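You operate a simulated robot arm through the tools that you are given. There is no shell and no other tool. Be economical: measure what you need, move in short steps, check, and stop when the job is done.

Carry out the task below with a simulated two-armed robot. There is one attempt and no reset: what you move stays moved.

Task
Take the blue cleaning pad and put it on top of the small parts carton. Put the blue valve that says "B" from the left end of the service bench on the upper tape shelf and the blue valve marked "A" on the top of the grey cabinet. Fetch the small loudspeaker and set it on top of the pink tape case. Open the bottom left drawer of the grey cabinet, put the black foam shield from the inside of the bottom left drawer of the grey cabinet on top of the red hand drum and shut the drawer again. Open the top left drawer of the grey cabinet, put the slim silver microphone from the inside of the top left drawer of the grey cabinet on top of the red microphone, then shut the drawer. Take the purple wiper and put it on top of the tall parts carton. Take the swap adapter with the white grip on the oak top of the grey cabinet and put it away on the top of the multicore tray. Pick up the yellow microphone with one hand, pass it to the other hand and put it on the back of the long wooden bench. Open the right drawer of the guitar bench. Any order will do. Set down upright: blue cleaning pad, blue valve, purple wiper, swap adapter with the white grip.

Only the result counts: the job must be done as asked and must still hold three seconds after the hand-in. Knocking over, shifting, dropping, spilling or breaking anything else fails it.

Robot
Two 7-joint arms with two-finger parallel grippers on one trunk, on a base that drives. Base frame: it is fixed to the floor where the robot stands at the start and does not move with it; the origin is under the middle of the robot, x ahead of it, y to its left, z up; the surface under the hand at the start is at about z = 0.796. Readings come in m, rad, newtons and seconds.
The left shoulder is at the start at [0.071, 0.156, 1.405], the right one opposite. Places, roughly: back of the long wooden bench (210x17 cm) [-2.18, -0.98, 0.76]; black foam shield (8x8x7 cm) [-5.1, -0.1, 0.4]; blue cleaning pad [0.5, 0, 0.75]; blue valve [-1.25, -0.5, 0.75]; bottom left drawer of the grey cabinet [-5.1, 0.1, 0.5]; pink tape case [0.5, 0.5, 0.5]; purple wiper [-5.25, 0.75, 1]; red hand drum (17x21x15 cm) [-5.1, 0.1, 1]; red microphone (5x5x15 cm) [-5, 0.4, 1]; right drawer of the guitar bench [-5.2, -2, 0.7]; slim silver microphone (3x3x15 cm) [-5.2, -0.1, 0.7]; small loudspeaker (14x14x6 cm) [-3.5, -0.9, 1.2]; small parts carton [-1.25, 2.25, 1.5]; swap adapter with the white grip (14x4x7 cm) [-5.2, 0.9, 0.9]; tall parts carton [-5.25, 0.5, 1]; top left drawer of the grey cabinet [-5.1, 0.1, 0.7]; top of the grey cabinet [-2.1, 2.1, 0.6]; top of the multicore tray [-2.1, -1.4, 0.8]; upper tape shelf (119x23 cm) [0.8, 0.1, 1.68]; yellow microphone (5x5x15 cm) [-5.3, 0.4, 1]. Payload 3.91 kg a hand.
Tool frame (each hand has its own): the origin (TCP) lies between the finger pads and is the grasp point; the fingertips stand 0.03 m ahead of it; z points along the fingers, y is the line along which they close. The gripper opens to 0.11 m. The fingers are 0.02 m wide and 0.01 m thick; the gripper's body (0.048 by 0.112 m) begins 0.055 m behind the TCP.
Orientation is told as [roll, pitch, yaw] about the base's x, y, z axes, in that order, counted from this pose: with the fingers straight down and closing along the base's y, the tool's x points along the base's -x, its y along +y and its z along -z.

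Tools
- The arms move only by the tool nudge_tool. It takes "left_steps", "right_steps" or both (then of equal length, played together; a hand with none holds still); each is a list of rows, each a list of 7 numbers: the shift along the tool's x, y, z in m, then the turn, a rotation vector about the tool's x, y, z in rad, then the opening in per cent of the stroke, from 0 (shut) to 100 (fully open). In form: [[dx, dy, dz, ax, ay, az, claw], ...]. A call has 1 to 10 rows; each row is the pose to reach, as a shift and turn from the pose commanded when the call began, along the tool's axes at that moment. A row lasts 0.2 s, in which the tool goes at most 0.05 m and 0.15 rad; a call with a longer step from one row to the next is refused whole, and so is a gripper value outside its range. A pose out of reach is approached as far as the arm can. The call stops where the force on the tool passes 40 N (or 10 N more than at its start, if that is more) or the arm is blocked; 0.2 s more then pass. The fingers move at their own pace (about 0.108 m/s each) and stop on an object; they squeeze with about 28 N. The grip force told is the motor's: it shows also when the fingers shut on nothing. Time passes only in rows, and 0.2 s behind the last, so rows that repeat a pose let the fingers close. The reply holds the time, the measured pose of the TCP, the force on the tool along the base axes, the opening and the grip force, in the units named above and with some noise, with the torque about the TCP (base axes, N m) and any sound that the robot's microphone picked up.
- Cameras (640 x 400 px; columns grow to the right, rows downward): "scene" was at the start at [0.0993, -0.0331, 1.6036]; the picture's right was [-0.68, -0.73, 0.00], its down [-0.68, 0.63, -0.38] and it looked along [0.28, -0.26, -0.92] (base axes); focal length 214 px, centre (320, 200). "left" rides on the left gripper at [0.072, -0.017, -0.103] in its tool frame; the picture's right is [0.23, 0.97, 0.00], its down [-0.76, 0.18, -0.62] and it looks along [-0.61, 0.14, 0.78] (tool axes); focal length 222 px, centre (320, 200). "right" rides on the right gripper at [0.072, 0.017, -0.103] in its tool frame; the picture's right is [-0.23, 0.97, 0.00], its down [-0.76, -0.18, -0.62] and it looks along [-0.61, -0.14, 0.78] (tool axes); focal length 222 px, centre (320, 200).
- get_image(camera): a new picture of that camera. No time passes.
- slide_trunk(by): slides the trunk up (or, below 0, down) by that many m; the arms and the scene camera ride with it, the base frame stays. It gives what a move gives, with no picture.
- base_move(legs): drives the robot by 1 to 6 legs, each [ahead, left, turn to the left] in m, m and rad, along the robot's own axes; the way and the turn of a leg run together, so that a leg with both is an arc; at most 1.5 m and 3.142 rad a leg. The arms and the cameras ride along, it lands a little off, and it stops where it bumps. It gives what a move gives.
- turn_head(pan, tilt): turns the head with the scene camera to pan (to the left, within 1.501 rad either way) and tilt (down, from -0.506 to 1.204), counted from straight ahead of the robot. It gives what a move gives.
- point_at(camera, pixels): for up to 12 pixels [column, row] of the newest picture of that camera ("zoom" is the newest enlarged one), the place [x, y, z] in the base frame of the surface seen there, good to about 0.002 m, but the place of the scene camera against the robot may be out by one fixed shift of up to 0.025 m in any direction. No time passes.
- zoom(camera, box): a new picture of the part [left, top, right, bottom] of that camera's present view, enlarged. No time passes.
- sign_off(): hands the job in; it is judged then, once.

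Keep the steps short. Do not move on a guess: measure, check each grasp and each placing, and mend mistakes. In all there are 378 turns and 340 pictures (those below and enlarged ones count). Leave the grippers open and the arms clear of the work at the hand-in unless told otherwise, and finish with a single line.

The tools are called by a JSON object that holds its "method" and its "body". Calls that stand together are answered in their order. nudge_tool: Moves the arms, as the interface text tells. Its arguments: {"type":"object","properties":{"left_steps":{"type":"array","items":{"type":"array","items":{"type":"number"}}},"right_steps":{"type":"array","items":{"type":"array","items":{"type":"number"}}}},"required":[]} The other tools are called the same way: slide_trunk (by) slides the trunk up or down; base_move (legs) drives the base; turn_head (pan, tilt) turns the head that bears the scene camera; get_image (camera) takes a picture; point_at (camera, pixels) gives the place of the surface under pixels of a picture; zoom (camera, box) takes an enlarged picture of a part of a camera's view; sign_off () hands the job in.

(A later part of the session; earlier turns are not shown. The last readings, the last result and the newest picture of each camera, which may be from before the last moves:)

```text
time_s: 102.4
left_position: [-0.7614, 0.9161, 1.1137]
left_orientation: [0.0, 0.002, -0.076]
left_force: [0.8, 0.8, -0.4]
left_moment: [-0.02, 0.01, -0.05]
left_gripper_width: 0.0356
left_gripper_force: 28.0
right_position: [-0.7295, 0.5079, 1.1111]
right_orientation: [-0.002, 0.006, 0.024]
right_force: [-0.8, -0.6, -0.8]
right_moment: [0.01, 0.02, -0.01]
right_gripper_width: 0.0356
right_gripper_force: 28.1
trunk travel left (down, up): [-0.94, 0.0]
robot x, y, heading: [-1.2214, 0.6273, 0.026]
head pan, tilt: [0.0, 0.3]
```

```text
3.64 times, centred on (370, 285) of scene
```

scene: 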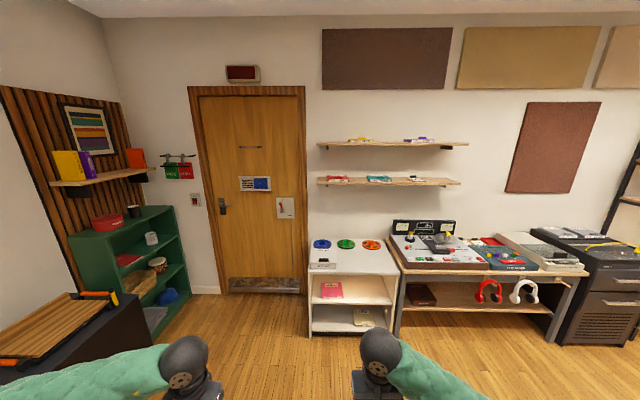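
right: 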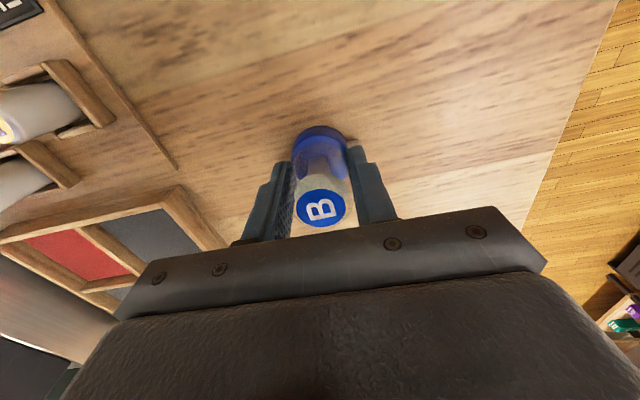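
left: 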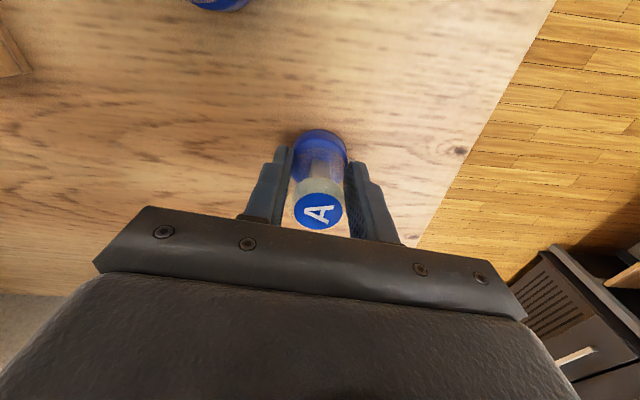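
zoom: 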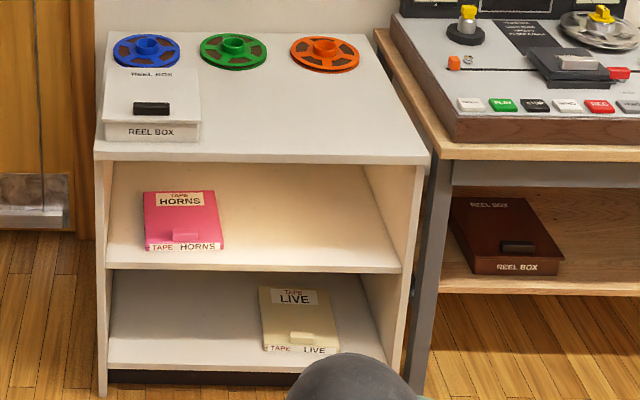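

Drive to about (0, 0.3) in front of the tape shelves.

{"method": "base_move", "body": {"legs": [[0.6, -0.18, -0.026], [0.6, -0.18, 0]]}}

{"method": "turn_head", "body": {"pan": 0.0, "tilt": 0.2}}

{"method": "get_image", "body": {"camera": "scene"}}

{"method": "point_at", "body": {"camera": "scene", "pixels": [[200, 130], [250, 130], [300, 130], [350, 130], [400, 130], [300, 120], [300, 110], [300, 200]]}}

```text
time_s: 109.0
left_position: [0.4478, 0.5687, 1.1133]
left_orientation: [0.0, 0.003, -0.078]
left_force: [0.5, 0.1, -0.4]
left_moment: [-0.01, 0.01, -0.01]
left_gripper_width: 0.0357
left_gripper_force: 28.1
right_position: [0.4784, 0.1585, 1.1111]
right_orientation: [0.0, 0.006, 0.019]
right_force: [-0.3, -0.6, 0.0]
right_moment: [-0.03, 0.02, 0.0]
right_gripper_width: 0.0356
right_gripper_force: 28.1
trunk travel left (down, up): [-0.94, 0.0]
robot x, y, heading: [-0.0159, 0.2794, 0.016]
head pan, tilt: [0.0, 0.3]
```

```text
time_s: 109.7
left_position: [0.4463, 0.5669, 1.1133]
left_orientation: [0.0, 0.001, -0.081]
left_force: [-0.6, 0.3, -0.8]
left_moment: [-0.03, 0.02, 0.0]
left_gripper_width: 0.0358
left_gripper_force: 28.3
right_position: [0.478, 0.1592, 1.111]
right_orientation: [0.0, 0.006, 0.02]
right_force: [-0.4, 0.2, -1.5]
right_moment: [0.0, 0.04, 0.01]
right_gripper_width: 0.0355
right_gripper_force: 27.7
trunk travel left (down, up): [-0.94, 0.0]
robot x, y, heading: [-0.0181, 0.2776, 0.022]
head pan, tilt: [0.0, 0.201]
```

```text
284 pictures are left
```

scene: 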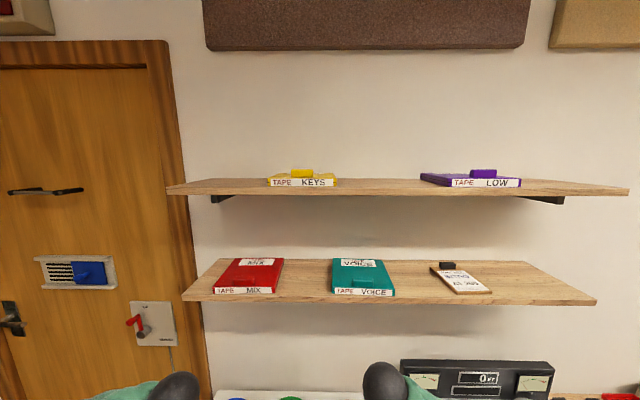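

```text
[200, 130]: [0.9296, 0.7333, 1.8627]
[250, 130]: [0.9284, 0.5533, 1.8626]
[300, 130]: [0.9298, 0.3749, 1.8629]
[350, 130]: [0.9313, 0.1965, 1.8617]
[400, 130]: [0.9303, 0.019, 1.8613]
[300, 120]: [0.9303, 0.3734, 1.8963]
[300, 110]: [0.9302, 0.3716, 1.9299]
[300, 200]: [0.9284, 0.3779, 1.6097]
```

{"method": "point_at", "body": {"camera": "scene", "pixels": [[380, 184], [380, 188], [337, 180], [423, 180], [380, 181], [300, 188], [380, 191]]}}

```text
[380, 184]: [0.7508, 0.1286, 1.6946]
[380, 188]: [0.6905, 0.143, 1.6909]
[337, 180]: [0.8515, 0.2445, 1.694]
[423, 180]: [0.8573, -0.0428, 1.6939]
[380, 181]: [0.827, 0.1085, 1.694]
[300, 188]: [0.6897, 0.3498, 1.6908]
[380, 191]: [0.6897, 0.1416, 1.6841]
```

Shelf top (corrected) z≈1.682, free spot at about [0.78, 0.11]. Raise the right hand in front of the shelves.

{"method": "nudge_tool", "body": {"right_steps": [[0, 0, -0.05, 0, 0, 0, 15], [0, 0, -0.1, 0, 0, 0, 15], [0, 0, -0.15, 0, 0, 0, 15], [0, 0, -0.2, 0, 0, 0, 15], [0, 0, -0.25, 0, 0, 0, 15], [0, 0, -0.3, 0, 0, 0, 15], [0, 0, -0.35, 0, 0, 0, 15], [0, 0, -0.4, 0, 0, 0, 15], [0, 0, -0.45, 0, 0, 0, 15], [0, 0, -0.5, 0, 0, 0, 15]]}}

{"method": "nudge_tool", "body": {"right_steps": [[0, 0, -0.05, 0, 0, 0, 15], [0, 0, -0.1, 0, 0, 0, 15], [0, 0, -0.15, 0, 0, 0, 15], [0, 0, -0.2, 0, 0, 0, 15], [-0.045, -0.01, -0.21, 0, 0, 0, 15], [-0.09, -0.02, -0.21, 0, 0, 0, 15], [-0.135, -0.03, -0.21, 0, 0, 0, 15], [-0.18, -0.04, -0.21, 0, 0, 0, 15], [-0.225, -0.045, -0.21, 0, 0, 0, 15], [-0.27, -0.045, -0.21, 0, 0, 0, 15]]}}

{"method": "get_image", "body": {"camera": "right"}}

{"method": "get_image", "body": {"camera": "scene"}}

```text
time_s: 111.9
left_position: [0.4466, 0.5687, 1.1136]
left_orientation: [-0.001, 0.0, -0.08]
left_force: [0.0, 0.6, 0.4]
left_moment: [0.0, 0.0, -0.01]
left_gripper_width: 0.0355
left_gripper_force: 27.8
right_position: [0.4797, 0.1589, 1.6097]
right_orientation: [-0.002, 0.004, 0.019]
right_force: [0.2, -0.1, -1.0]
right_moment: [-0.06, -0.04, 0.0]
right_gripper_width: 0.0355
right_gripper_force: 28.2
trunk travel left (down, up): [-0.94, 0.0]
robot x, y, heading: [-0.0148, 0.2815, 0.022]
head pan, tilt: [0.0, 0.201]
```

```text
time_s: 114.1
left_position: [0.4484, 0.5677, 1.1125]
left_orientation: [-0.001, 0.003, -0.081]
left_force: [0.4, 1.4, -1.3]
left_moment: [0.03, 0.0, 0.0]
left_gripper_width: 0.0359
left_gripper_force: 28.1
right_position: [0.756, 0.1224, 1.8168]
right_orientation: [-0.001, 0.008, 0.018]
right_force: [0.2, 0.5, -0.7]
right_moment: [-0.01, 0.04, 0.0]
right_gripper_width: 0.0354
right_gripper_force: 27.6
trunk travel left (down, up): [-0.94, 0.0]
robot x, y, heading: [-0.0149, 0.2831, 0.02]
head pan, tilt: [0.0, 0.201]
```

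```text
283 pictures are left
```

right: 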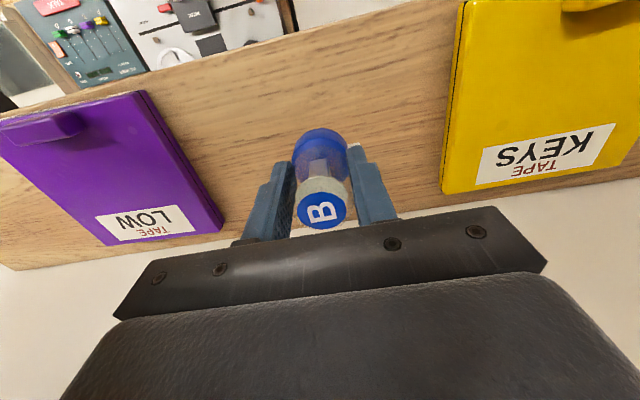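

```text
282 pictures are left
```

scene: 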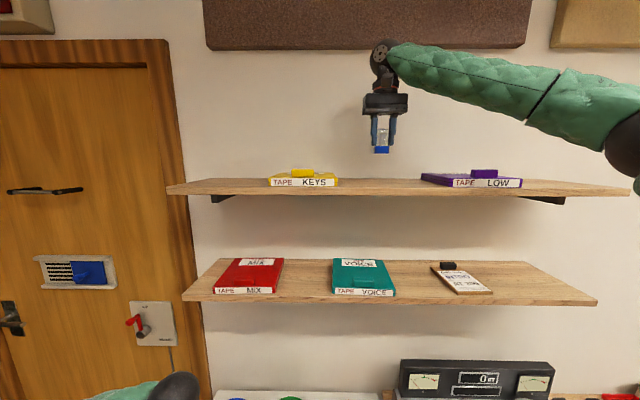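

{"method": "point_at", "body": {"camera": "right", "pixels": [[250, 120], [400, 110], [300, 48], [220, 210], [448, 180], [270, 200], [420, 180]]}}

```text
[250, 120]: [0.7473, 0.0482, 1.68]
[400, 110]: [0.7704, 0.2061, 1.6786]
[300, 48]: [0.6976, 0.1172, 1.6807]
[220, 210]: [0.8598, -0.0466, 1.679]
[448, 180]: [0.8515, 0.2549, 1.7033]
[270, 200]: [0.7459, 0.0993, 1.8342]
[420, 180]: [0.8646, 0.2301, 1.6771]
```

{"method": "nudge_tool", "body": {"right_steps": [[-0.025, -0.012, 0.03, 0, 0, 0, 15], [-0.025, -0.012, 0.07, 0, 0, 0, 15], [-0.025, -0.012, 0.083, 0, 0, 0, 15], [-0.025, -0.012, 0.087, 0, 0, 0, 15]]}}

{"method": "zoom", "body": {"camera": "scene", "box": [330, 110, 430, 200]}}

```text
time_s: 115.1
left_position: [0.4477, 0.5673, 1.1133]
left_orientation: [0.001, 0.002, -0.081]
left_force: [-0.1, 0.3, -0.8]
left_moment: [0.01, 0.0, -0.01]
left_gripper_width: 0.036
left_gripper_force: 28.4
right_position: [0.7764, 0.1081, 1.7318]
right_orientation: [0.0, 0.005, 0.018]
right_force: [0.0, 0.6, 0.5]
right_moment: [-0.02, -0.02, -0.02]
right_gripper_width: 0.0355
right_gripper_force: 27.6
trunk travel left (down, up): [-0.94, 0.0]
robot x, y, heading: [-0.0161, 0.2765, 0.023]
head pan, tilt: [0.0, 0.201]
```

```text
4.44 times, centred on (380, 155) of scene
```

zoom: 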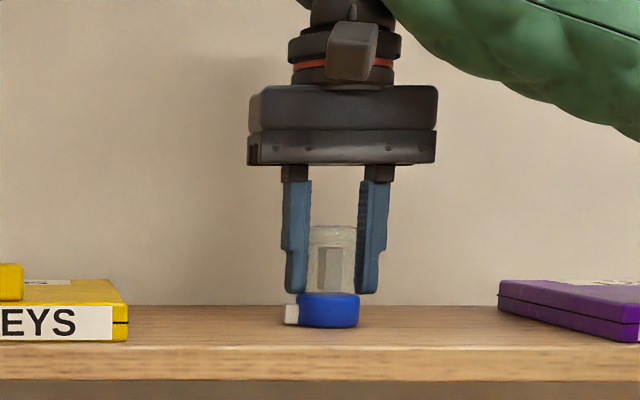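

{"method": "nudge_tool", "body": {"right_steps": [[0, 0, 0.002, 0, 0, 0, 15], [0, 0, 0.004, 0, 0, 0, 15]]}}

```text
time_s: 115.7
left_position: [0.4465, 0.5673, 1.1133]
left_orientation: [0.0, 0.0, -0.082]
left_force: [0.1, 0.4, -1.3]
left_moment: [0.01, 0.02, -0.01]
left_gripper_width: 0.0355
left_gripper_force: 27.9
right_position: [0.7758, 0.1096, 1.7294]
right_orientation: [-0.001, 0.001, 0.017]
right_force: [4.4, -0.7, 27.3]
right_moment: [-0.03, -0.24, 0.03]
right_gripper_width: 0.0356
right_gripper_force: 27.9
trunk travel left (down, up): [-0.94, 0.0]
robot x, y, heading: [-0.0134, 0.2798, 0.025]
head pan, tilt: [0.0, 0.201]
```

Contact felt (27 N). Back off 2 mm, open, rise and withdraw.

{"method": "nudge_tool", "body": {"right_steps": [[0, 0, -0.002, 0, 0, 0, 15], [0, 0, -0.002, 0, 0, 0, 50], [0, 0, -0.002, 0, 0, 0, 70], [0, 0, -0.002, 0, 0, 0, 70], [0, 0, -0.045, 0, 0, 0, 70], [0, 0, -0.09, 0, 0, 0, 70], [0.045, 0, -0.1, 0, 0, 0, 70], [0.09, 0, -0.1, 0, 0, 0, 70], [0.14, 0, -0.1, 0, 0, 0, 70], [0.19, 0, -0.1, 0, 0, 0, 70]]}}

{"method": "zoom", "body": {"camera": "scene", "box": [330, 110, 430, 200]}}

```text
time_s: 117.9
left_position: [0.4441, 0.5676, 1.1146]
left_orientation: [0.0, -0.001, -0.079]
left_force: [0.5, 0.8, -0.2]
left_moment: [0.01, 0.01, 0.0]
left_gripper_width: 0.0357
left_gripper_force: 27.9
right_position: [0.5806, 0.104, 1.8293]
right_orientation: [0.001, 0.003, 0.019]
right_force: [-1.0, -0.6, 0.2]
right_moment: [0.03, -0.04, 0.02]
right_gripper_width: 0.0768
right_gripper_force: 0.1
trunk travel left (down, up): [-0.94, 0.0]
robot x, y, heading: [-0.0149, 0.2765, 0.021]
head pan, tilt: [0.0, 0.201]
```

```text
4.44 times, centred on (380, 155) of scene
```

zoom: 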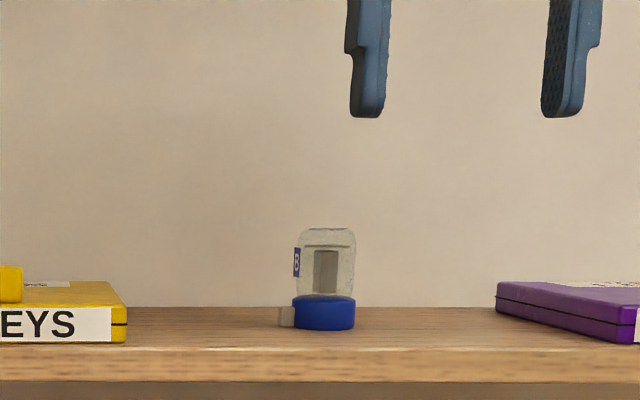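

B stands upright on the shelf. Now back off, lower the right hand, and head for the grey speaker cabinet with A.

{"method": "base_move", "body": {"legs": [[-0.6, 0, 0]]}}

{"method": "nudge_tool", "body": {"right_steps": [[0.04, -0.02, 0.02, 0, 0, 0, 70], [0.08, -0.04, 0.04, 0, 0, 0, 70], [0.1, -0.06, 0.08, 0, 0, 0, 70], [0.11, -0.08, 0.12, 0, 0, 0, 70], [0.11, -0.1, 0.165, 0, 0, 0, 70], [0.11, -0.12, 0.21, 0, 0, 0, 70], [0.11, -0.14, 0.255, 0, 0, 0, 70], [0.11, -0.16, 0.3, 0, 0, 0, 70], [0.11, -0.16, 0.35, 0, 0, 0, 70], [0.11, -0.16, 0.4, 0, 0, 0, 70]]}}

{"method": "base_move", "body": {"legs": [[0, 0, 1.55]]}}

{"method": "turn_head", "body": {"pan": 0.6, "tilt": 0.5}}

{"method": "get_image", "body": {"camera": "scene"}}

```text
time_s: 121.3
left_position: [-0.1581, 0.5576, 1.1134]
left_orientation: [0.001, 0.002, -0.062]
left_force: [0.5, 0.2, 0.2]
left_moment: [0.0, 0.04, 0.01]
left_gripper_width: 0.0354
left_gripper_force: 28.2
right_position: [-0.012, 0.0973, 1.8289]
right_orientation: [0.0, 0.005, 0.036]
right_force: [0.8, -0.1, -0.1]
right_moment: [0.03, 0.03, 0.0]
right_gripper_width: 0.0771
right_gripper_force: 0.1
trunk travel left (down, up): [-0.94, 0.0]
robot x, y, heading: [-0.6168, 0.2607, 0.037]
head pan, tilt: [0.0, 0.201]
```

```text
time_s: 123.5
left_position: [-0.16, 0.5571, 1.1133]
left_orientation: [0.0, 0.003, -0.061]
left_force: [-0.1, -0.6, -0.6]
left_moment: [0.02, 0.03, 0.03]
left_gripper_width: 0.0354
left_gripper_force: 28.2
right_position: [-0.124, -0.0721, 1.4287]
right_orientation: [-0.001, 0.003, 0.034]
right_force: [0.5, 0.0, -0.6]
right_moment: [0.0, 0.02, 0.04]
right_gripper_width: 0.0771
right_gripper_force: 0.0
trunk travel left (down, up): [-0.94, 0.0]
robot x, y, heading: [-0.6129, 0.2644, 0.038]
head pan, tilt: [0.0, 0.201]
```

```text
time_s: 127.7
left_position: [-0.9091, 0.7216, 1.1131]
left_orientation: [0.0, 0.001, 1.5]
left_force: [-0.5, 0.8, -1.7]
left_moment: [0.01, 0.01, 0.05]
left_gripper_width: 0.0357
left_gripper_force: 28.3
right_position: [-0.2814, 0.7511, 1.4294]
right_orientation: [-0.001, 0.004, 1.6]
right_force: [0.2, -0.2, 0.4]
right_moment: [0.05, 0.02, 0.01]
right_gripper_width: 0.0771
right_gripper_force: 0.2
trunk travel left (down, up): [-0.94, 0.0]
robot x, y, heading: [-0.6215, 0.2683, 1.598]
head pan, tilt: [0.0, 0.201]
```

```text
time_s: 128.7
left_position: [-0.9091, 0.7215, 1.1132]
left_orientation: [-0.002, 0.001, 1.499]
left_force: [-0.7, -0.3, -0.3]
left_moment: [-0.02, -0.01, 0.01]
left_gripper_width: 0.0357
left_gripper_force: 28.2
right_position: [-0.2795, 0.752, 1.4281]
right_orientation: [-0.001, 0.005, 1.599]
right_force: [-0.5, -1.2, -0.2]
right_moment: [0.01, -0.01, -0.01]
right_gripper_width: 0.0771
right_gripper_force: 0.0
trunk travel left (down, up): [-0.94, 0.0]
robot x, y, heading: [-0.6138, 0.2646, 1.602]
head pan, tilt: [0.6, 0.499]
```

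```text
279 pictures are left
```

scene: 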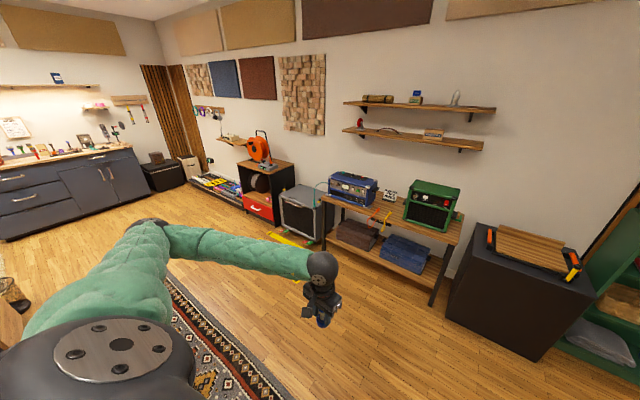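

{"method": "zoom", "body": {"camera": "scene", "box": [220, 170, 360, 270]}}

{"method": "point_at", "body": {"camera": "scene", "pixels": [[292, 193], [283, 203], [320, 198], [305, 185], [285, 238], [295, 245], [250, 250], [318, 190]]}}

```text
4.00 times, centred on (290, 220) of scene
```

zoom: 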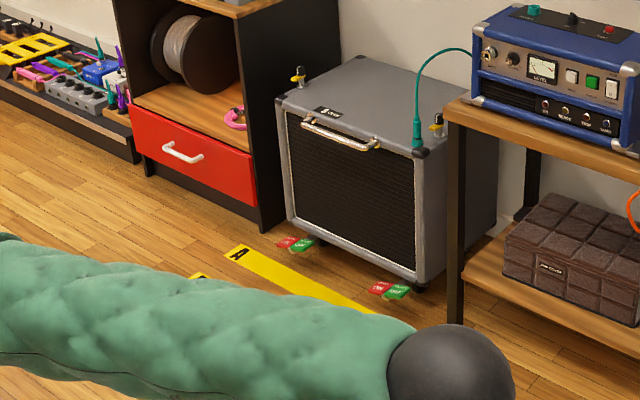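

```text
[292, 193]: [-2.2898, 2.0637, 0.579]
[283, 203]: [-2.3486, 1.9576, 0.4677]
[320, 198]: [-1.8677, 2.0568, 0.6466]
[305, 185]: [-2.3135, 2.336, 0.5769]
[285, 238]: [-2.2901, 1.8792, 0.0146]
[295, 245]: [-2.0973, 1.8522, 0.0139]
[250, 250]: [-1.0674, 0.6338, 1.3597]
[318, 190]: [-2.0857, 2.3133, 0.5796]
```

Cabinet top is z≈0.567 (corrected), clear around [-2.2,2.12]. Drive in front of it.

{"method": "base_move", "body": {"legs": [[0.3, 0.75, -0.03], [0.75, 0.73, 0]]}}

{"method": "turn_head", "body": {"pan": 0.0, "tilt": 0.8}}

{"method": "get_image", "body": {"camera": "scene"}}

```text
time_s: 138.3
left_position: [-2.4223, 1.8029, 1.114]
left_orientation: [0.001, 0.002, 1.446]
left_force: [-0.4, -0.3, -0.1]
left_moment: [0.01, 0.03, -0.01]
left_gripper_width: 0.0357
left_gripper_force: 28.0
right_position: [-1.7917, 1.8013, 1.429]
right_orientation: [0.0, 0.007, 1.544]
right_force: [-0.2, 0.8, 0.0]
right_moment: [0.0, 0.01, -0.02]
right_gripper_width: 0.0771
right_gripper_force: 0.1
trunk travel left (down, up): [-0.94, 0.0]
robot x, y, heading: [-2.152, 1.3279, 1.55]
head pan, tilt: [0.6, 0.499]
```

```text
time_s: 139.3
left_position: [-2.4223, 1.8038, 1.1144]
left_orientation: [-0.001, 0.001, 1.447]
left_force: [-0.1, -0.6, -0.3]
left_moment: [-0.01, 0.0, -0.02]
left_gripper_width: 0.0358
left_gripper_force: 27.9
right_position: [-1.7922, 1.8011, 1.4303]
right_orientation: [0.001, 0.004, 1.544]
right_force: [0.3, -0.2, -0.1]
right_moment: [0.01, 0.0, 0.01]
right_gripper_width: 0.0769
right_gripper_force: 0.1
trunk travel left (down, up): [-0.94, 0.0]
robot x, y, heading: [-2.1514, 1.3288, 1.547]
head pan, tilt: [0.0, 0.799]
```

```text
277 pictures are left
```

scene: 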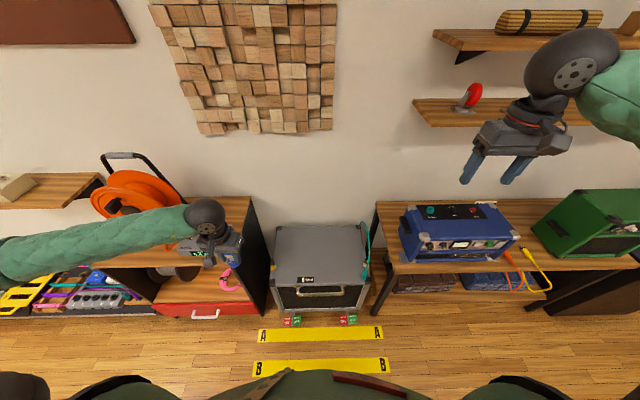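

{"method": "point_at", "body": {"camera": "scene", "pixels": [[277, 275], [363, 277], [280, 230], [355, 230], [320, 255], [300, 268], [340, 268], [305, 279], [240, 230], [260, 250]]}}

```text
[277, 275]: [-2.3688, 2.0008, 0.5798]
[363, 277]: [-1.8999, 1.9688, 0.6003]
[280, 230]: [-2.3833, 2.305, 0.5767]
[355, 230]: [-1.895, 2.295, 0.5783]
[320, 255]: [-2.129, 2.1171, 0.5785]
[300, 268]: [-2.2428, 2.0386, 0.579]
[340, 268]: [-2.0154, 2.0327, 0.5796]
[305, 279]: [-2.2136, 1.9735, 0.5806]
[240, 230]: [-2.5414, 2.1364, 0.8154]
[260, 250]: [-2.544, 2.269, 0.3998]
```

{"method": "nudge_tool", "body": {"left_steps": [[-0.005, -0.045, 0, 0, 0, 0, 15], [-0.01, -0.09, 0, 0, 0, 0, 15], [-0.016, -0.135, 0, 0, 0, 0, 15], [-0.022, -0.18, 0, 0, 0, 0, 15], [-0.028, -0.225, 0, 0, 0, 0, 15], [-0.033, -0.268, 0, 0, 0, 0, 15]], "right_steps": [[0.03, 0, 0, 0, 0, 0, 70], [0.06, 0, 0, 0, 0, 0, 70], [0.09, 0, 0, 0, 0, 0, 70], [0.11, 0, 0, 0, 0, 0, 70], [0.11, 0, 0, 0, 0, 0, 70], [0.11, 0, 0, 0, 0, 0, 70]]}}

{"method": "slide_trunk", "body": {"by": -0.3}}

{"method": "get_image", "body": {"camera": "scene"}}

```text
time_s: 140.7
left_position: [-2.1505, 1.8042, 1.1117]
left_orientation: [0.001, 0.002, 1.448]
left_force: [-0.2, 0.2, 0.1]
left_moment: [0.0, -0.01, -0.02]
left_gripper_width: 0.0356
left_gripper_force: 28.5
right_position: [-1.7782, 1.7392, 1.4439]
right_orientation: [0.002, 0.008, 1.548]
right_force: [0.2, -0.4, 0.5]
right_moment: [-0.03, 0.05, 0.0]
right_gripper_width: 0.077
right_gripper_force: 0.1
right hand out of reach, approached as far as the arm can: row 2, 3, 4, 5, 6
trunk travel left (down, up): [-0.94, 0.0]
robot x, y, heading: [-2.1548, 1.3311, 1.553]
head pan, tilt: [0.0, 0.799]
```

```text
time_s: 143.7
left_position: [-2.153, 1.8028, 0.8133]
left_orientation: [0.0, 0.001, 1.447]
left_force: [0.3, 0.4, -1.0]
left_moment: [0.0, 0.0, 0.0]
left_gripper_width: 0.0355
left_gripper_force: 27.7
right_position: [-1.7793, 1.7384, 1.1465]
right_orientation: [0.002, 0.005, 1.545]
right_force: [-0.6, 0.1, -0.2]
right_moment: [-0.04, -0.01, 0.01]
right_gripper_width: 0.0771
right_gripper_force: 0.1
trunk travel left (down, up): [-0.64, 0.3]
robot x, y, heading: [-2.1528, 1.3303, 1.549]
head pan, tilt: [0.0, 0.799]
```

```text
276 pictures are left
```

scene: 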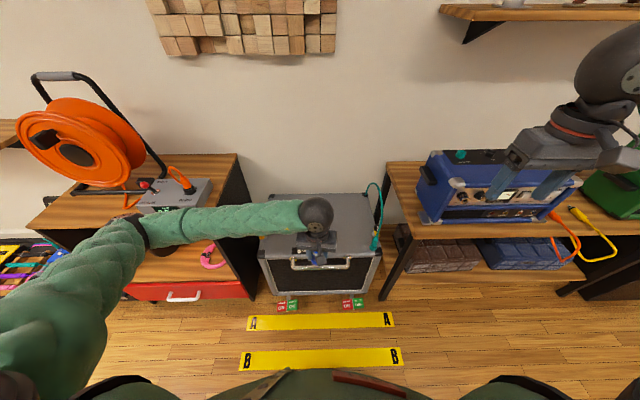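

{"method": "point_at", "body": {"camera": "scene", "pixels": [[128, 222], [90, 270], [220, 218], [235, 160], [180, 200]]}}

```text
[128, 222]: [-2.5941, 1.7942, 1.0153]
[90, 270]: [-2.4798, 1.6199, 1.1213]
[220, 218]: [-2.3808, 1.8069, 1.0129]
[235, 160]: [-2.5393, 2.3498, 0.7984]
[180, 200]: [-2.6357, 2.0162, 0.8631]
```

The left elbow would pass near the cable-reel cabinet, so I shift the robot 0.25 m to the right first.

{"method": "base_move", "body": {"legs": [[0, -0.25, 0]]}}

{"method": "nudge_tool", "body": {"left_steps": [[-0.03, 0.03, 0, 0, 0, 0, 15], [-0.065, 0.06, 0, 0, 0, 0, 15], [-0.1, 0.09, 0, 0, 0, 0, 15], [-0.14, 0.12, 0, 0, 0, 0, 15], [-0.18, 0.14, 0, 0, 0, 0, 15], [-0.225, 0.14, 0, 0, 0, 0, 15], [-0.27, 0.14, 0, 0, 0, 0, 15], [-0.31, 0.14, 0, 0, 0, 0, 15]]}}

{"method": "get_image", "body": {"camera": "left"}}

{"method": "get_image", "body": {"camera": "scene"}}

```text
time_s: 145.5
left_position: [-1.8926, 1.7957, 0.8122]
left_orientation: [0.001, 0.002, 1.444]
left_force: [1.0, -0.6, 0.0]
left_moment: [-0.03, 0.0, 0.0]
left_gripper_width: 0.0356
left_gripper_force: 28.0
right_position: [-1.5196, 1.7294, 1.1448]
right_orientation: [0.003, 0.005, 1.541]
right_force: [0.1, -0.4, -0.3]
right_moment: [-0.01, 0.03, -0.01]
right_gripper_width: 0.0771
right_gripper_force: 0.2
trunk travel left (down, up): [-0.64, 0.3]
robot x, y, heading: [-1.8998, 1.3192, 1.548]
head pan, tilt: [0.0, 0.799]
```

```text
time_s: 147.3
left_position: [-1.9921, 2.1188, 0.813]
left_orientation: [0.0, 0.001, 1.445]
left_force: [0.1, 0.8, -0.3]
left_moment: [-0.04, 0.0, -0.02]
left_gripper_width: 0.0357
left_gripper_force: 28.0
right_position: [-1.5193, 1.73, 1.1444]
right_orientation: [-0.001, 0.006, 1.541]
right_force: [-0.4, -0.4, -0.7]
right_moment: [0.0, -0.01, -0.01]
right_gripper_width: 0.077
right_gripper_force: 0.0
trunk travel left (down, up): [-0.64, 0.3]
robot x, y, heading: [-1.8961, 1.3198, 1.536]
head pan, tilt: [0.0, 0.799]
```

```text
275 pictures are left
```

left: 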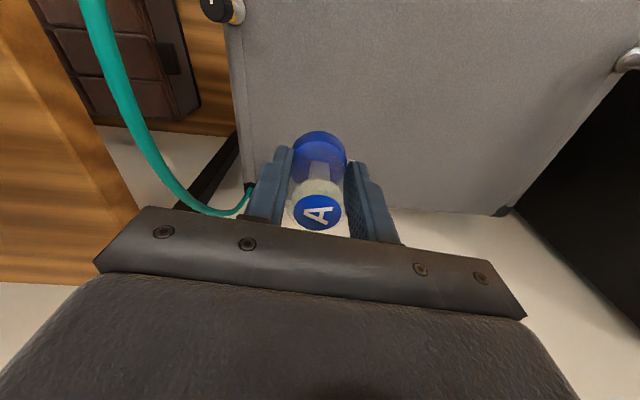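

```text
274 pictures are left
```

scene: 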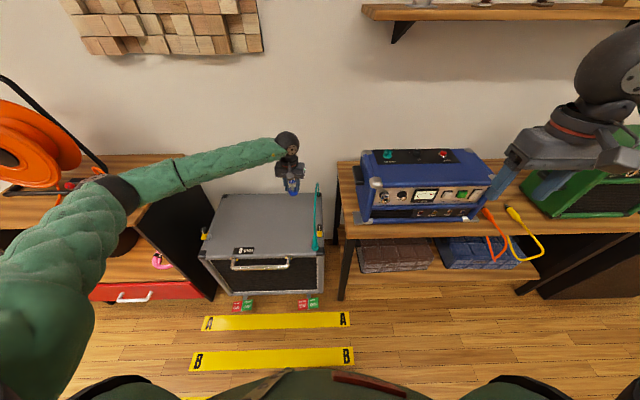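

{"method": "point_at", "body": {"camera": "left", "pixels": [[450, 120], [400, 60], [300, 100], [245, 190], [500, 205]]}}

{"method": "nudge_tool", "body": {"left_steps": [[0.0, 0.04, 0, 0, 0, 0, 15], [0.0, 0.08, 0.02, 0, 0, 0, 15], [0.0, 0.12, 0.04, 0, 0, 0, 15], [0, 0.12, 0.085, 0, 0, 0, 15], [0, 0.12, 0.13, 0, 0, 0, 15], [0, 0.12, 0.16, 0, 0, 0, 15], [0, 0.12, 0.18, 0, 0, 0, 15]]}}

{"method": "get_image", "body": {"camera": "left"}}

```text
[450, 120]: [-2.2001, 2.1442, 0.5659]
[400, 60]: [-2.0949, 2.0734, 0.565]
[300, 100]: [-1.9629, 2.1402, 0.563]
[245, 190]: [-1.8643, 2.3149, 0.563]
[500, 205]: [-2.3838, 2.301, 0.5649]
```

```text
time_s: 148.9
left_position: [-2.1093, 2.1335, 0.6332]
left_orientation: [-0.002, 0.002, 1.445]
left_force: [-0.8, 0.1, -1.1]
left_moment: [-0.01, 0.01, -0.01]
left_gripper_width: 0.0356
left_gripper_force: 28.0
right_position: [-1.5198, 1.7298, 1.1452]
right_orientation: [-0.001, 0.007, 1.541]
right_force: [-0.5, 1.5, 0.8]
right_moment: [0.0, -0.01, 0.0]
right_gripper_width: 0.0773
right_gripper_force: 0.0
trunk travel left (down, up): [-0.64, 0.3]
robot x, y, heading: [-1.8967, 1.3235, 1.544]
head pan, tilt: [0.0, 0.799]
```

```text
273 pictures are left
```

left: 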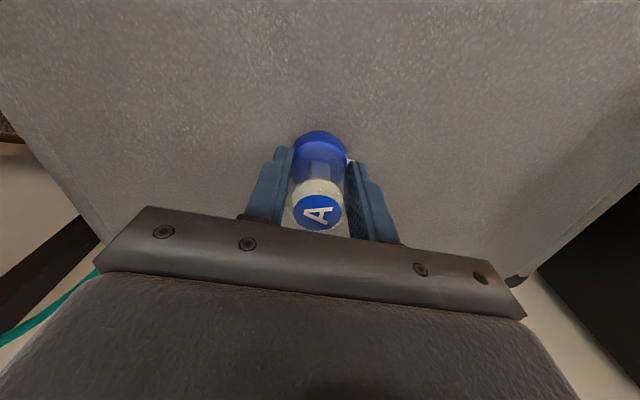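

Surface z≈0.565, so valve bottom should touch at TCP ≈0.616. Lower in small steps.

{"method": "nudge_tool", "body": {"left_steps": [[0, 0, 0.008, 0, 0, 0, 15], [0, 0, 0.013, 0, 0, 0, 15], [0, 0, 0.016, 0, 0, 0, 15], [0, 0, 0.018, 0, 0, 0, 15]]}}

```text
time_s: 149.9
left_position: [-2.1089, 2.1357, 0.616]
left_orientation: [0.001, -0.003, 1.444]
left_force: [-2.3, -2.8, 17.7]
left_moment: [-0.03, 0.12, 0.01]
left_gripper_width: 0.0359
left_gripper_force: 27.8
right_position: [-1.5201, 1.7297, 1.1462]
right_orientation: [-0.001, 0.004, 1.543]
right_force: [0.5, 0.9, -0.2]
right_moment: [0.01, -0.01, -0.01]
right_gripper_width: 0.077
right_gripper_force: 0.1
trunk travel left (down, up): [-0.64, 0.3]
robot x, y, heading: [-1.899, 1.3234, 1.549]
head pan, tilt: [0.0, 0.799]
```

Contact. Ease 1 mm, open, and rise.

{"method": "nudge_tool", "body": {"left_steps": [[0, 0, -0.001, 0, 0, 0, 15], [0, 0, -0.001, 0, 0, 0, 50], [0, 0, -0.001, 0, 0, 0, 70], [0, 0, -0.001, 0, 0, 0, 70], [0, 0, -0.045, 0, 0, 0, 70], [0, 0, -0.09, 0, 0, 0, 70], [0, 0, -0.14, 0, 0, 0, 70], [0, 0, -0.19, 0, 0, 0, 70], [0, 0, -0.24, 0, 0, 0, 70]]}}

{"method": "get_image", "body": {"camera": "left"}}

```text
time_s: 151.9
left_position: [-2.1124, 2.1352, 0.8579]
left_orientation: [0.0, 0.002, 1.443]
left_force: [0.6, 0.6, -0.3]
left_moment: [0.0, 0.0, -0.01]
left_gripper_width: 0.077
left_gripper_force: 0.1
right_position: [-1.5201, 1.7286, 1.145]
right_orientation: [0.0, 0.004, 1.541]
right_force: [0.7, -0.6, -0.6]
right_moment: [0.01, -0.02, 0.03]
right_gripper_width: 0.0771
right_gripper_force: 0.1
trunk travel left (down, up): [-0.64, 0.3]
robot x, y, heading: [-1.8973, 1.326, 1.541]
head pan, tilt: [0.0, 0.799]
```

```text
272 pictures are left
```

left: 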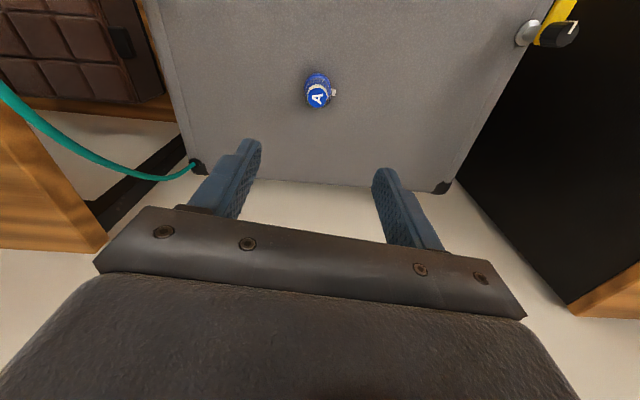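

A placed upright. Retract and drive toward the far end of the room.

{"method": "nudge_tool", "body": {"left_steps": [[0.03, 0, -0.03, 0, 0, 0, 70], [0.065, 0, -0.06, 0, 0, 0, 70], [0.1, 0, -0.09, 0, 0, 0, 70], [0.135, 0, -0.12, 0, 0, 0, 70], [0.17, 0, -0.15, 0, 0, 0, 70], [0.205, 0, -0.18, 0, 0, 0, 70], [0.24, 0, -0.2, 0, 0, 0, 70], [0.28, 0, -0.2, 0, 0, 0, 70], [0.32, 0, -0.2, 0, 0, 0, 70], [0.36, 0, -0.2, 0, 0, 0, 70]]}}

{"method": "base_move", "body": {"legs": [[-0.6, 0, 0], [0, 0, 1.59]]}}

{"method": "slide_trunk", "body": {"by": 0.21}}

{"method": "turn_head", "body": {"pan": 0.0, "tilt": 0.3}}

{"method": "get_image", "body": {"camera": "scene"}}

{"method": "turn_head", "body": {"pan": 1.0, "tilt": 0.3}}

{"method": "get_image", "body": {"camera": "scene"}}

```text
time_s: 154.1
left_position: [-2.1566, 1.7902, 1.0547]
left_orientation: [0.0, 0.001, 1.444]
left_force: [0.9, 0.9, -0.2]
left_moment: [0.06, 0.0, 0.01]
left_gripper_width: 0.0774
left_gripper_force: 0.1
left hand out of reach, approached as far as the arm can: row 10
right_position: [-1.5202, 1.7283, 1.1459]
right_orientation: [0.0, 0.005, 1.541]
right_force: [0.3, 0.1, 0.4]
right_moment: [0.01, -0.03, 0.01]
right_gripper_width: 0.077
right_gripper_force: 0.0
trunk travel left (down, up): [-0.64, 0.3]
robot x, y, heading: [-1.8959, 1.3221, 1.547]
head pan, tilt: [0.0, 0.799]
```

```text
time_s: 161.5
left_position: [-2.3651, 0.4382, 1.0533]
left_orientation: [0.0, 0.002, 3.076]
left_force: [-0.3, -0.9, -0.5]
left_moment: [-0.03, 0.02, -0.01]
left_gripper_width: 0.0769
left_gripper_force: 0.0
right_position: [-2.3439, 1.078, 1.1454]
right_orientation: [0.001, 0.006, -3.108]
right_force: [0.2, -0.7, -0.2]
right_moment: [0.0, -0.02, -0.02]
right_gripper_width: 0.0772
right_gripper_force: 0.0
trunk travel left (down, up): [-0.64, 0.3]
robot x, y, heading: [-1.9153, 0.7268, -3.104]
head pan, tilt: [0.0, 0.799]
```

```text
time_s: 163.7
left_position: [-2.3655, 0.4385, 1.2631]
left_orientation: [0.001, 0.001, 3.077]
left_force: [0.4, -0.6, 0.0]
left_moment: [-0.01, -0.03, 0.05]
left_gripper_width: 0.0771
left_gripper_force: 0.1
right_position: [-2.3431, 1.0773, 1.3562]
right_orientation: [0.001, 0.005, -3.109]
right_force: [0.3, 0.5, 0.6]
right_moment: [0.06, 0.0, 0.01]
right_gripper_width: 0.0769
right_gripper_force: 0.1
trunk travel left (down, up): [-0.85, 0.09]
robot x, y, heading: [-1.9107, 0.7262, -3.105]
head pan, tilt: [0.0, 0.799]
```

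```text
time_s: 164.6
left_position: [-2.3655, 0.4385, 1.2648]
left_orientation: [-0.001, 0.001, 3.078]
left_force: [0.0, -0.8, -0.1]
left_moment: [0.01, 0.02, 0.0]
left_gripper_width: 0.0771
left_gripper_force: 0.2
right_position: [-2.3433, 1.0765, 1.3552]
right_orientation: [0.001, 0.006, -3.108]
right_force: [0.0, -0.2, -0.4]
right_moment: [0.02, -0.01, 0.02]
right_gripper_width: 0.0772
right_gripper_force: 0.0
trunk travel left (down, up): [-0.85, 0.09]
robot x, y, heading: [-1.9148, 0.726, -3.103]
head pan, tilt: [0.0, 0.3]
```

```text
271 pictures are left
```

scene: 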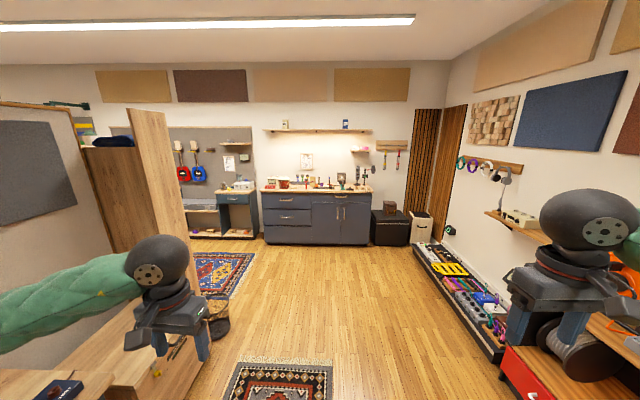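

```text
time_s: 165.9
left_position: [-2.3651, 0.4379, 1.2644]
left_orientation: [0.001, 0.002, 3.076]
left_force: [-0.1, 0.8, -0.4]
left_moment: [-0.01, 0.03, 0.02]
left_gripper_width: 0.077
left_gripper_force: 0.1
right_position: [-2.3434, 1.0774, 1.3555]
right_orientation: [0.0, 0.005, -3.108]
right_force: [-0.5, 0.0, 0.2]
right_moment: [0.0, 0.01, 0.01]
right_gripper_width: 0.0768
right_gripper_force: 0.0
trunk travel left (down, up): [-0.85, 0.09]
robot x, y, heading: [-1.915, 0.7241, -3.111]
head pan, tilt: [1.0, 0.3]
```

```text
270 pictures are left
```

scene: 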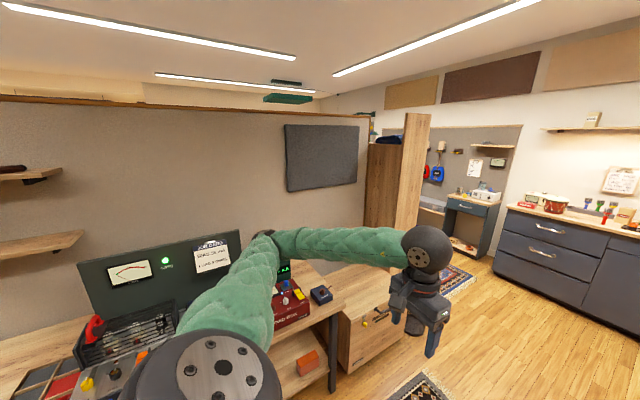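

{"method": "base_move", "body": {"legs": [[1.4, 0.0, -0.035]]}}

{"method": "turn_head", "body": {"pan": 0.0, "tilt": 0.4}}

{"method": "get_image", "body": {"camera": "scene"}}

{"method": "turn_head", "body": {"pan": 1.0, "tilt": 0.4}}

{"method": "get_image", "body": {"camera": "scene"}}

```text
time_s: 173.1
left_position: [-3.8215, 0.4202, 1.2638]
left_orientation: [0.0, 0.002, 3.05]
left_force: [0.8, 0.0, -0.2]
left_moment: [-0.03, -0.03, 0.03]
left_gripper_width: 0.077
left_gripper_force: 0.0
right_position: [-3.7825, 1.0586, 1.3557]
right_orientation: [0.001, 0.003, -3.137]
right_force: [-0.8, -0.6, -0.4]
right_moment: [-0.02, 0.02, -0.01]
right_gripper_width: 0.077
right_gripper_force: 0.0
trunk travel left (down, up): [-0.85, 0.09]
robot x, y, heading: [-3.3627, 0.6959, -3.134]
head pan, tilt: [1.0, 0.3]
```

```text
time_s: 174.4
left_position: [-3.8212, 0.4193, 1.2636]
left_orientation: [0.001, 0.002, 3.048]
left_force: [-0.6, 0.5, 0.3]
left_moment: [0.01, -0.02, -0.05]
left_gripper_width: 0.077
left_gripper_force: 0.1
right_position: [-3.7833, 1.0588, 1.3558]
right_orientation: [0.001, 0.005, -3.137]
right_force: [-0.3, -0.2, -0.5]
right_moment: [-0.03, -0.01, 0.0]
right_gripper_width: 0.0772
right_gripper_force: 0.0
trunk travel left (down, up): [-0.85, 0.09]
robot x, y, heading: [-3.3655, 0.6972, -3.135]
head pan, tilt: [0.0, 0.4]
```

```text
269 pictures are left
```

scene: 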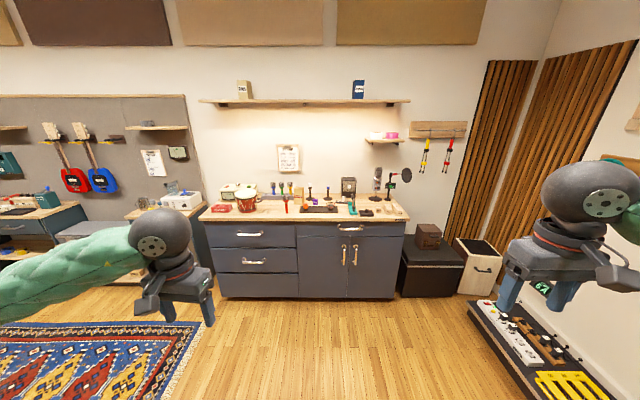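

```text
time_s: 175.7
left_position: [-3.822, 0.4206, 1.2639]
left_orientation: [0.001, 0.001, 3.049]
left_force: [-0.2, -0.9, 0.7]
left_moment: [-0.04, -0.02, 0.01]
left_gripper_width: 0.0774
left_gripper_force: 0.1
right_position: [-3.7828, 1.0588, 1.3551]
right_orientation: [0.001, 0.005, -3.137]
right_force: [0.0, 0.5, 0.5]
right_moment: [0.03, 0.04, -0.02]
right_gripper_width: 0.0772
right_gripper_force: 0.1
trunk travel left (down, up): [-0.85, 0.09]
robot x, y, heading: [-3.3649, 0.6954, -3.137]
head pan, tilt: [1.0, 0.4]
```

```text
268 pictures are left
```

scene: 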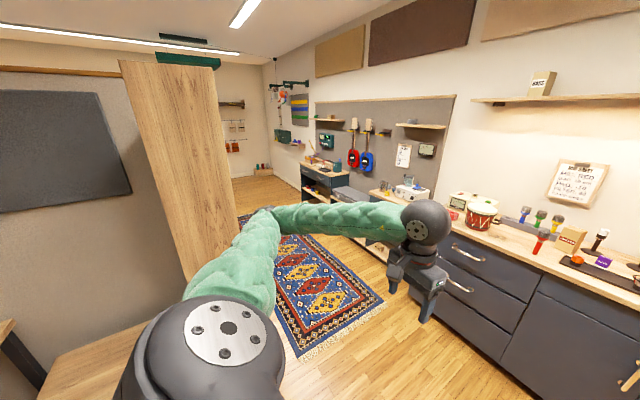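

{"method": "turn_head", "body": {"pan": 0.15, "tilt": 0.4}}

{"method": "zoom", "body": {"camera": "scene", "box": [210, 130, 460, 310]}}

{"method": "zoom", "body": {"camera": "scene", "box": [220, 160, 350, 230]}}

{"method": "zoom", "body": {"camera": "scene", "box": [330, 150, 460, 230]}}

```text
time_s: 176.8
left_position: [-3.8219, 0.4217, 1.2637]
left_orientation: [0.001, 0.002, 3.048]
left_force: [0.5, 0.2, 0.0]
left_moment: [0.0, -0.01, 0.03]
left_gripper_width: 0.0771
left_gripper_force: 0.0
right_position: [-3.7819, 1.0592, 1.3559]
right_orientation: [-0.001, 0.004, -3.137]
right_force: [-0.3, 0.1, -0.6]
right_moment: [0.02, -0.01, -0.01]
right_gripper_width: 0.0771
right_gripper_force: 0.1
trunk travel left (down, up): [-0.85, 0.09]
robot x, y, heading: [-3.3625, 0.6938, -3.133]
head pan, tilt: [0.15, 0.4]
```

```text
2.22 times, centred on (335, 220) of scene
```

zoom: 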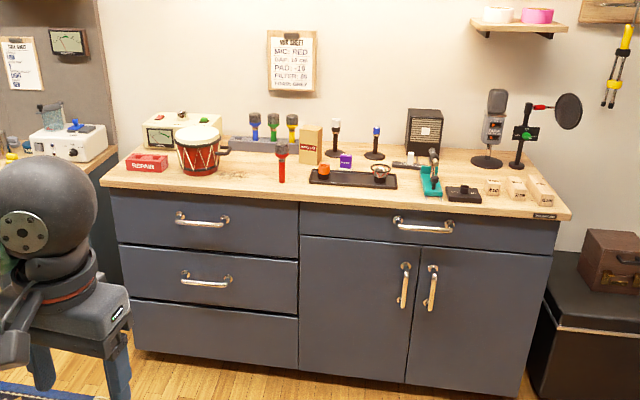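

```text
4.92 times, centred on (285, 195) of scene
```

zoom: 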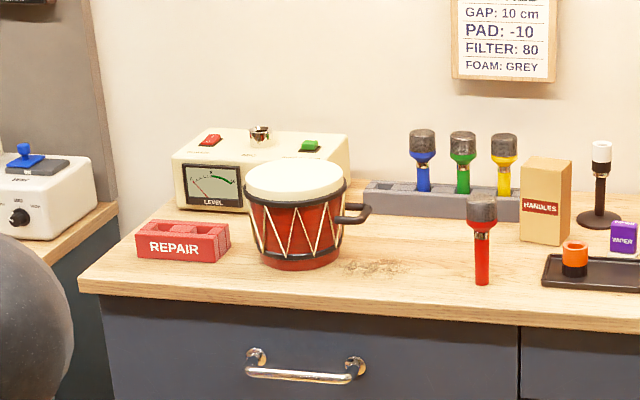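

```text
4.92 times, centred on (395, 190) of scene
```

zoom: 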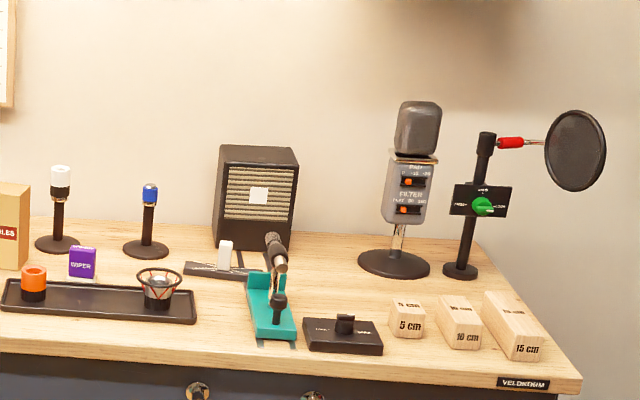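

{"method": "get_image", "body": {"camera": "scene"}}

{"method": "zoom", "body": {"camera": "scene", "box": [210, 130, 460, 310]}}

{"method": "point_at", "body": {"camera": "zoom", "pixels": [[203, 223], [207, 283], [104, 185], [560, 215], [200, 138], [281, 150], [290, 125], [312, 130], [346, 160], [405, 163], [424, 224], [105, 400]]}}

{"method": "point_at", "body": {"camera": "zoom", "pixels": [[150, 210], [150, 260], [150, 320], [350, 225], [300, 290], [148, 370], [430, 290]]}}

```text
264 pictures are left
```

scene: 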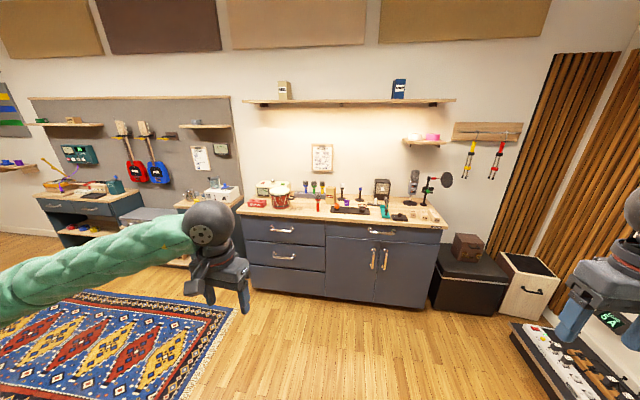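

```text
2.22 times, centred on (335, 220) of scene
```

zoom: 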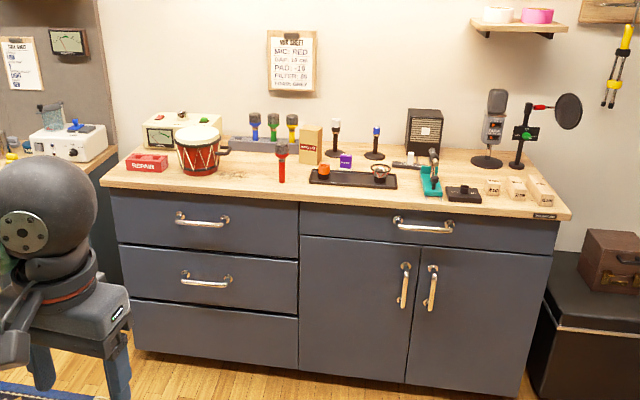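

```text
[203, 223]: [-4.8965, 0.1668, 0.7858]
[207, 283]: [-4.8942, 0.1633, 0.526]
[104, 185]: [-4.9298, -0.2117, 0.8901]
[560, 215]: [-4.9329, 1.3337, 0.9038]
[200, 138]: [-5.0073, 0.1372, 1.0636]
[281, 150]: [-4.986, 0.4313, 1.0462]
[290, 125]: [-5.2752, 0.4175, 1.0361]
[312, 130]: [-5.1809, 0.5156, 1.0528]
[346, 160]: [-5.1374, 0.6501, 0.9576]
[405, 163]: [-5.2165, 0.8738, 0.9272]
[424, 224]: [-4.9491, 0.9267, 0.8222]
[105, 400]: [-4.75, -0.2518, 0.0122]
```

```text
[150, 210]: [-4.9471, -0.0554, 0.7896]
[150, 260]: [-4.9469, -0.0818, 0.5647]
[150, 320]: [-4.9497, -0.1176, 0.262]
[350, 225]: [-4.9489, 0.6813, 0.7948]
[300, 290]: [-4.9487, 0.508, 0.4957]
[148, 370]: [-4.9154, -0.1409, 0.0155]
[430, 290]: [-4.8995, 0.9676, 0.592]
```

Cabinet front is x≈-4.95; top-left handle at y 0.167, z 0.786; second handle z 0.526 (scene readings). I drive nearer, to about (-4.0, 0.4).

{"method": "base_move", "body": {"legs": [[0.62, 0.3, 0]]}}

{"method": "turn_head", "body": {"pan": 0.1, "tilt": 0.7}}

{"method": "get_image", "body": {"camera": "scene"}}

```text
time_s: 180.6
left_position: [-4.4393, 0.1157, 1.2645]
left_orientation: [-0.001, 0.002, 3.046]
left_force: [0.6, 0.3, -0.9]
left_moment: [-0.02, 0.0, -0.01]
left_gripper_width: 0.077
left_gripper_force: 0.2
right_position: [-4.3985, 0.7537, 1.3546]
right_orientation: [-0.001, 0.005, -3.14]
right_force: [0.6, -0.3, -0.6]
right_moment: [0.01, -0.03, -0.01]
right_gripper_width: 0.077
right_gripper_force: 0.1
trunk travel left (down, up): [-0.85, 0.09]
robot x, y, heading: [-3.9787, 0.3903, -3.133]
head pan, tilt: [0.15, 0.4]
```

```text
time_s: 181.4
left_position: [-4.4393, 0.1156, 1.2638]
left_orientation: [0.0, 0.002, 3.047]
left_force: [-0.8, 0.3, 0.1]
left_moment: [0.03, -0.02, -0.01]
left_gripper_width: 0.0771
left_gripper_force: 0.1
right_position: [-4.3982, 0.7539, 1.3557]
right_orientation: [0.001, 0.006, -3.14]
right_force: [0.0, 0.0, 0.0]
right_moment: [0.05, 0.0, 0.04]
right_gripper_width: 0.0769
right_gripper_force: 0.1
trunk travel left (down, up): [-0.85, 0.09]
robot x, y, heading: [-3.9781, 0.3894, -3.138]
head pan, tilt: [0.099, 0.7]
```

```text
262 pictures are left
```

scene: 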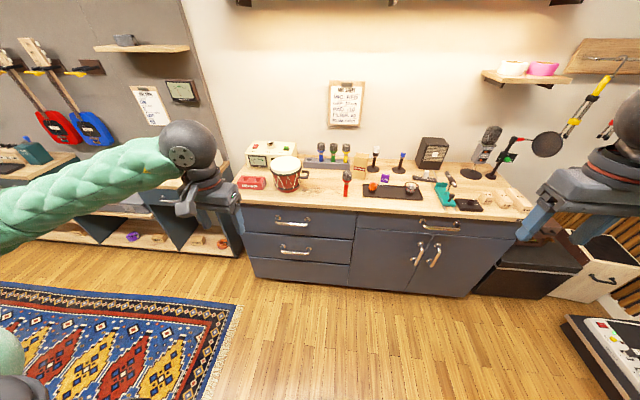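

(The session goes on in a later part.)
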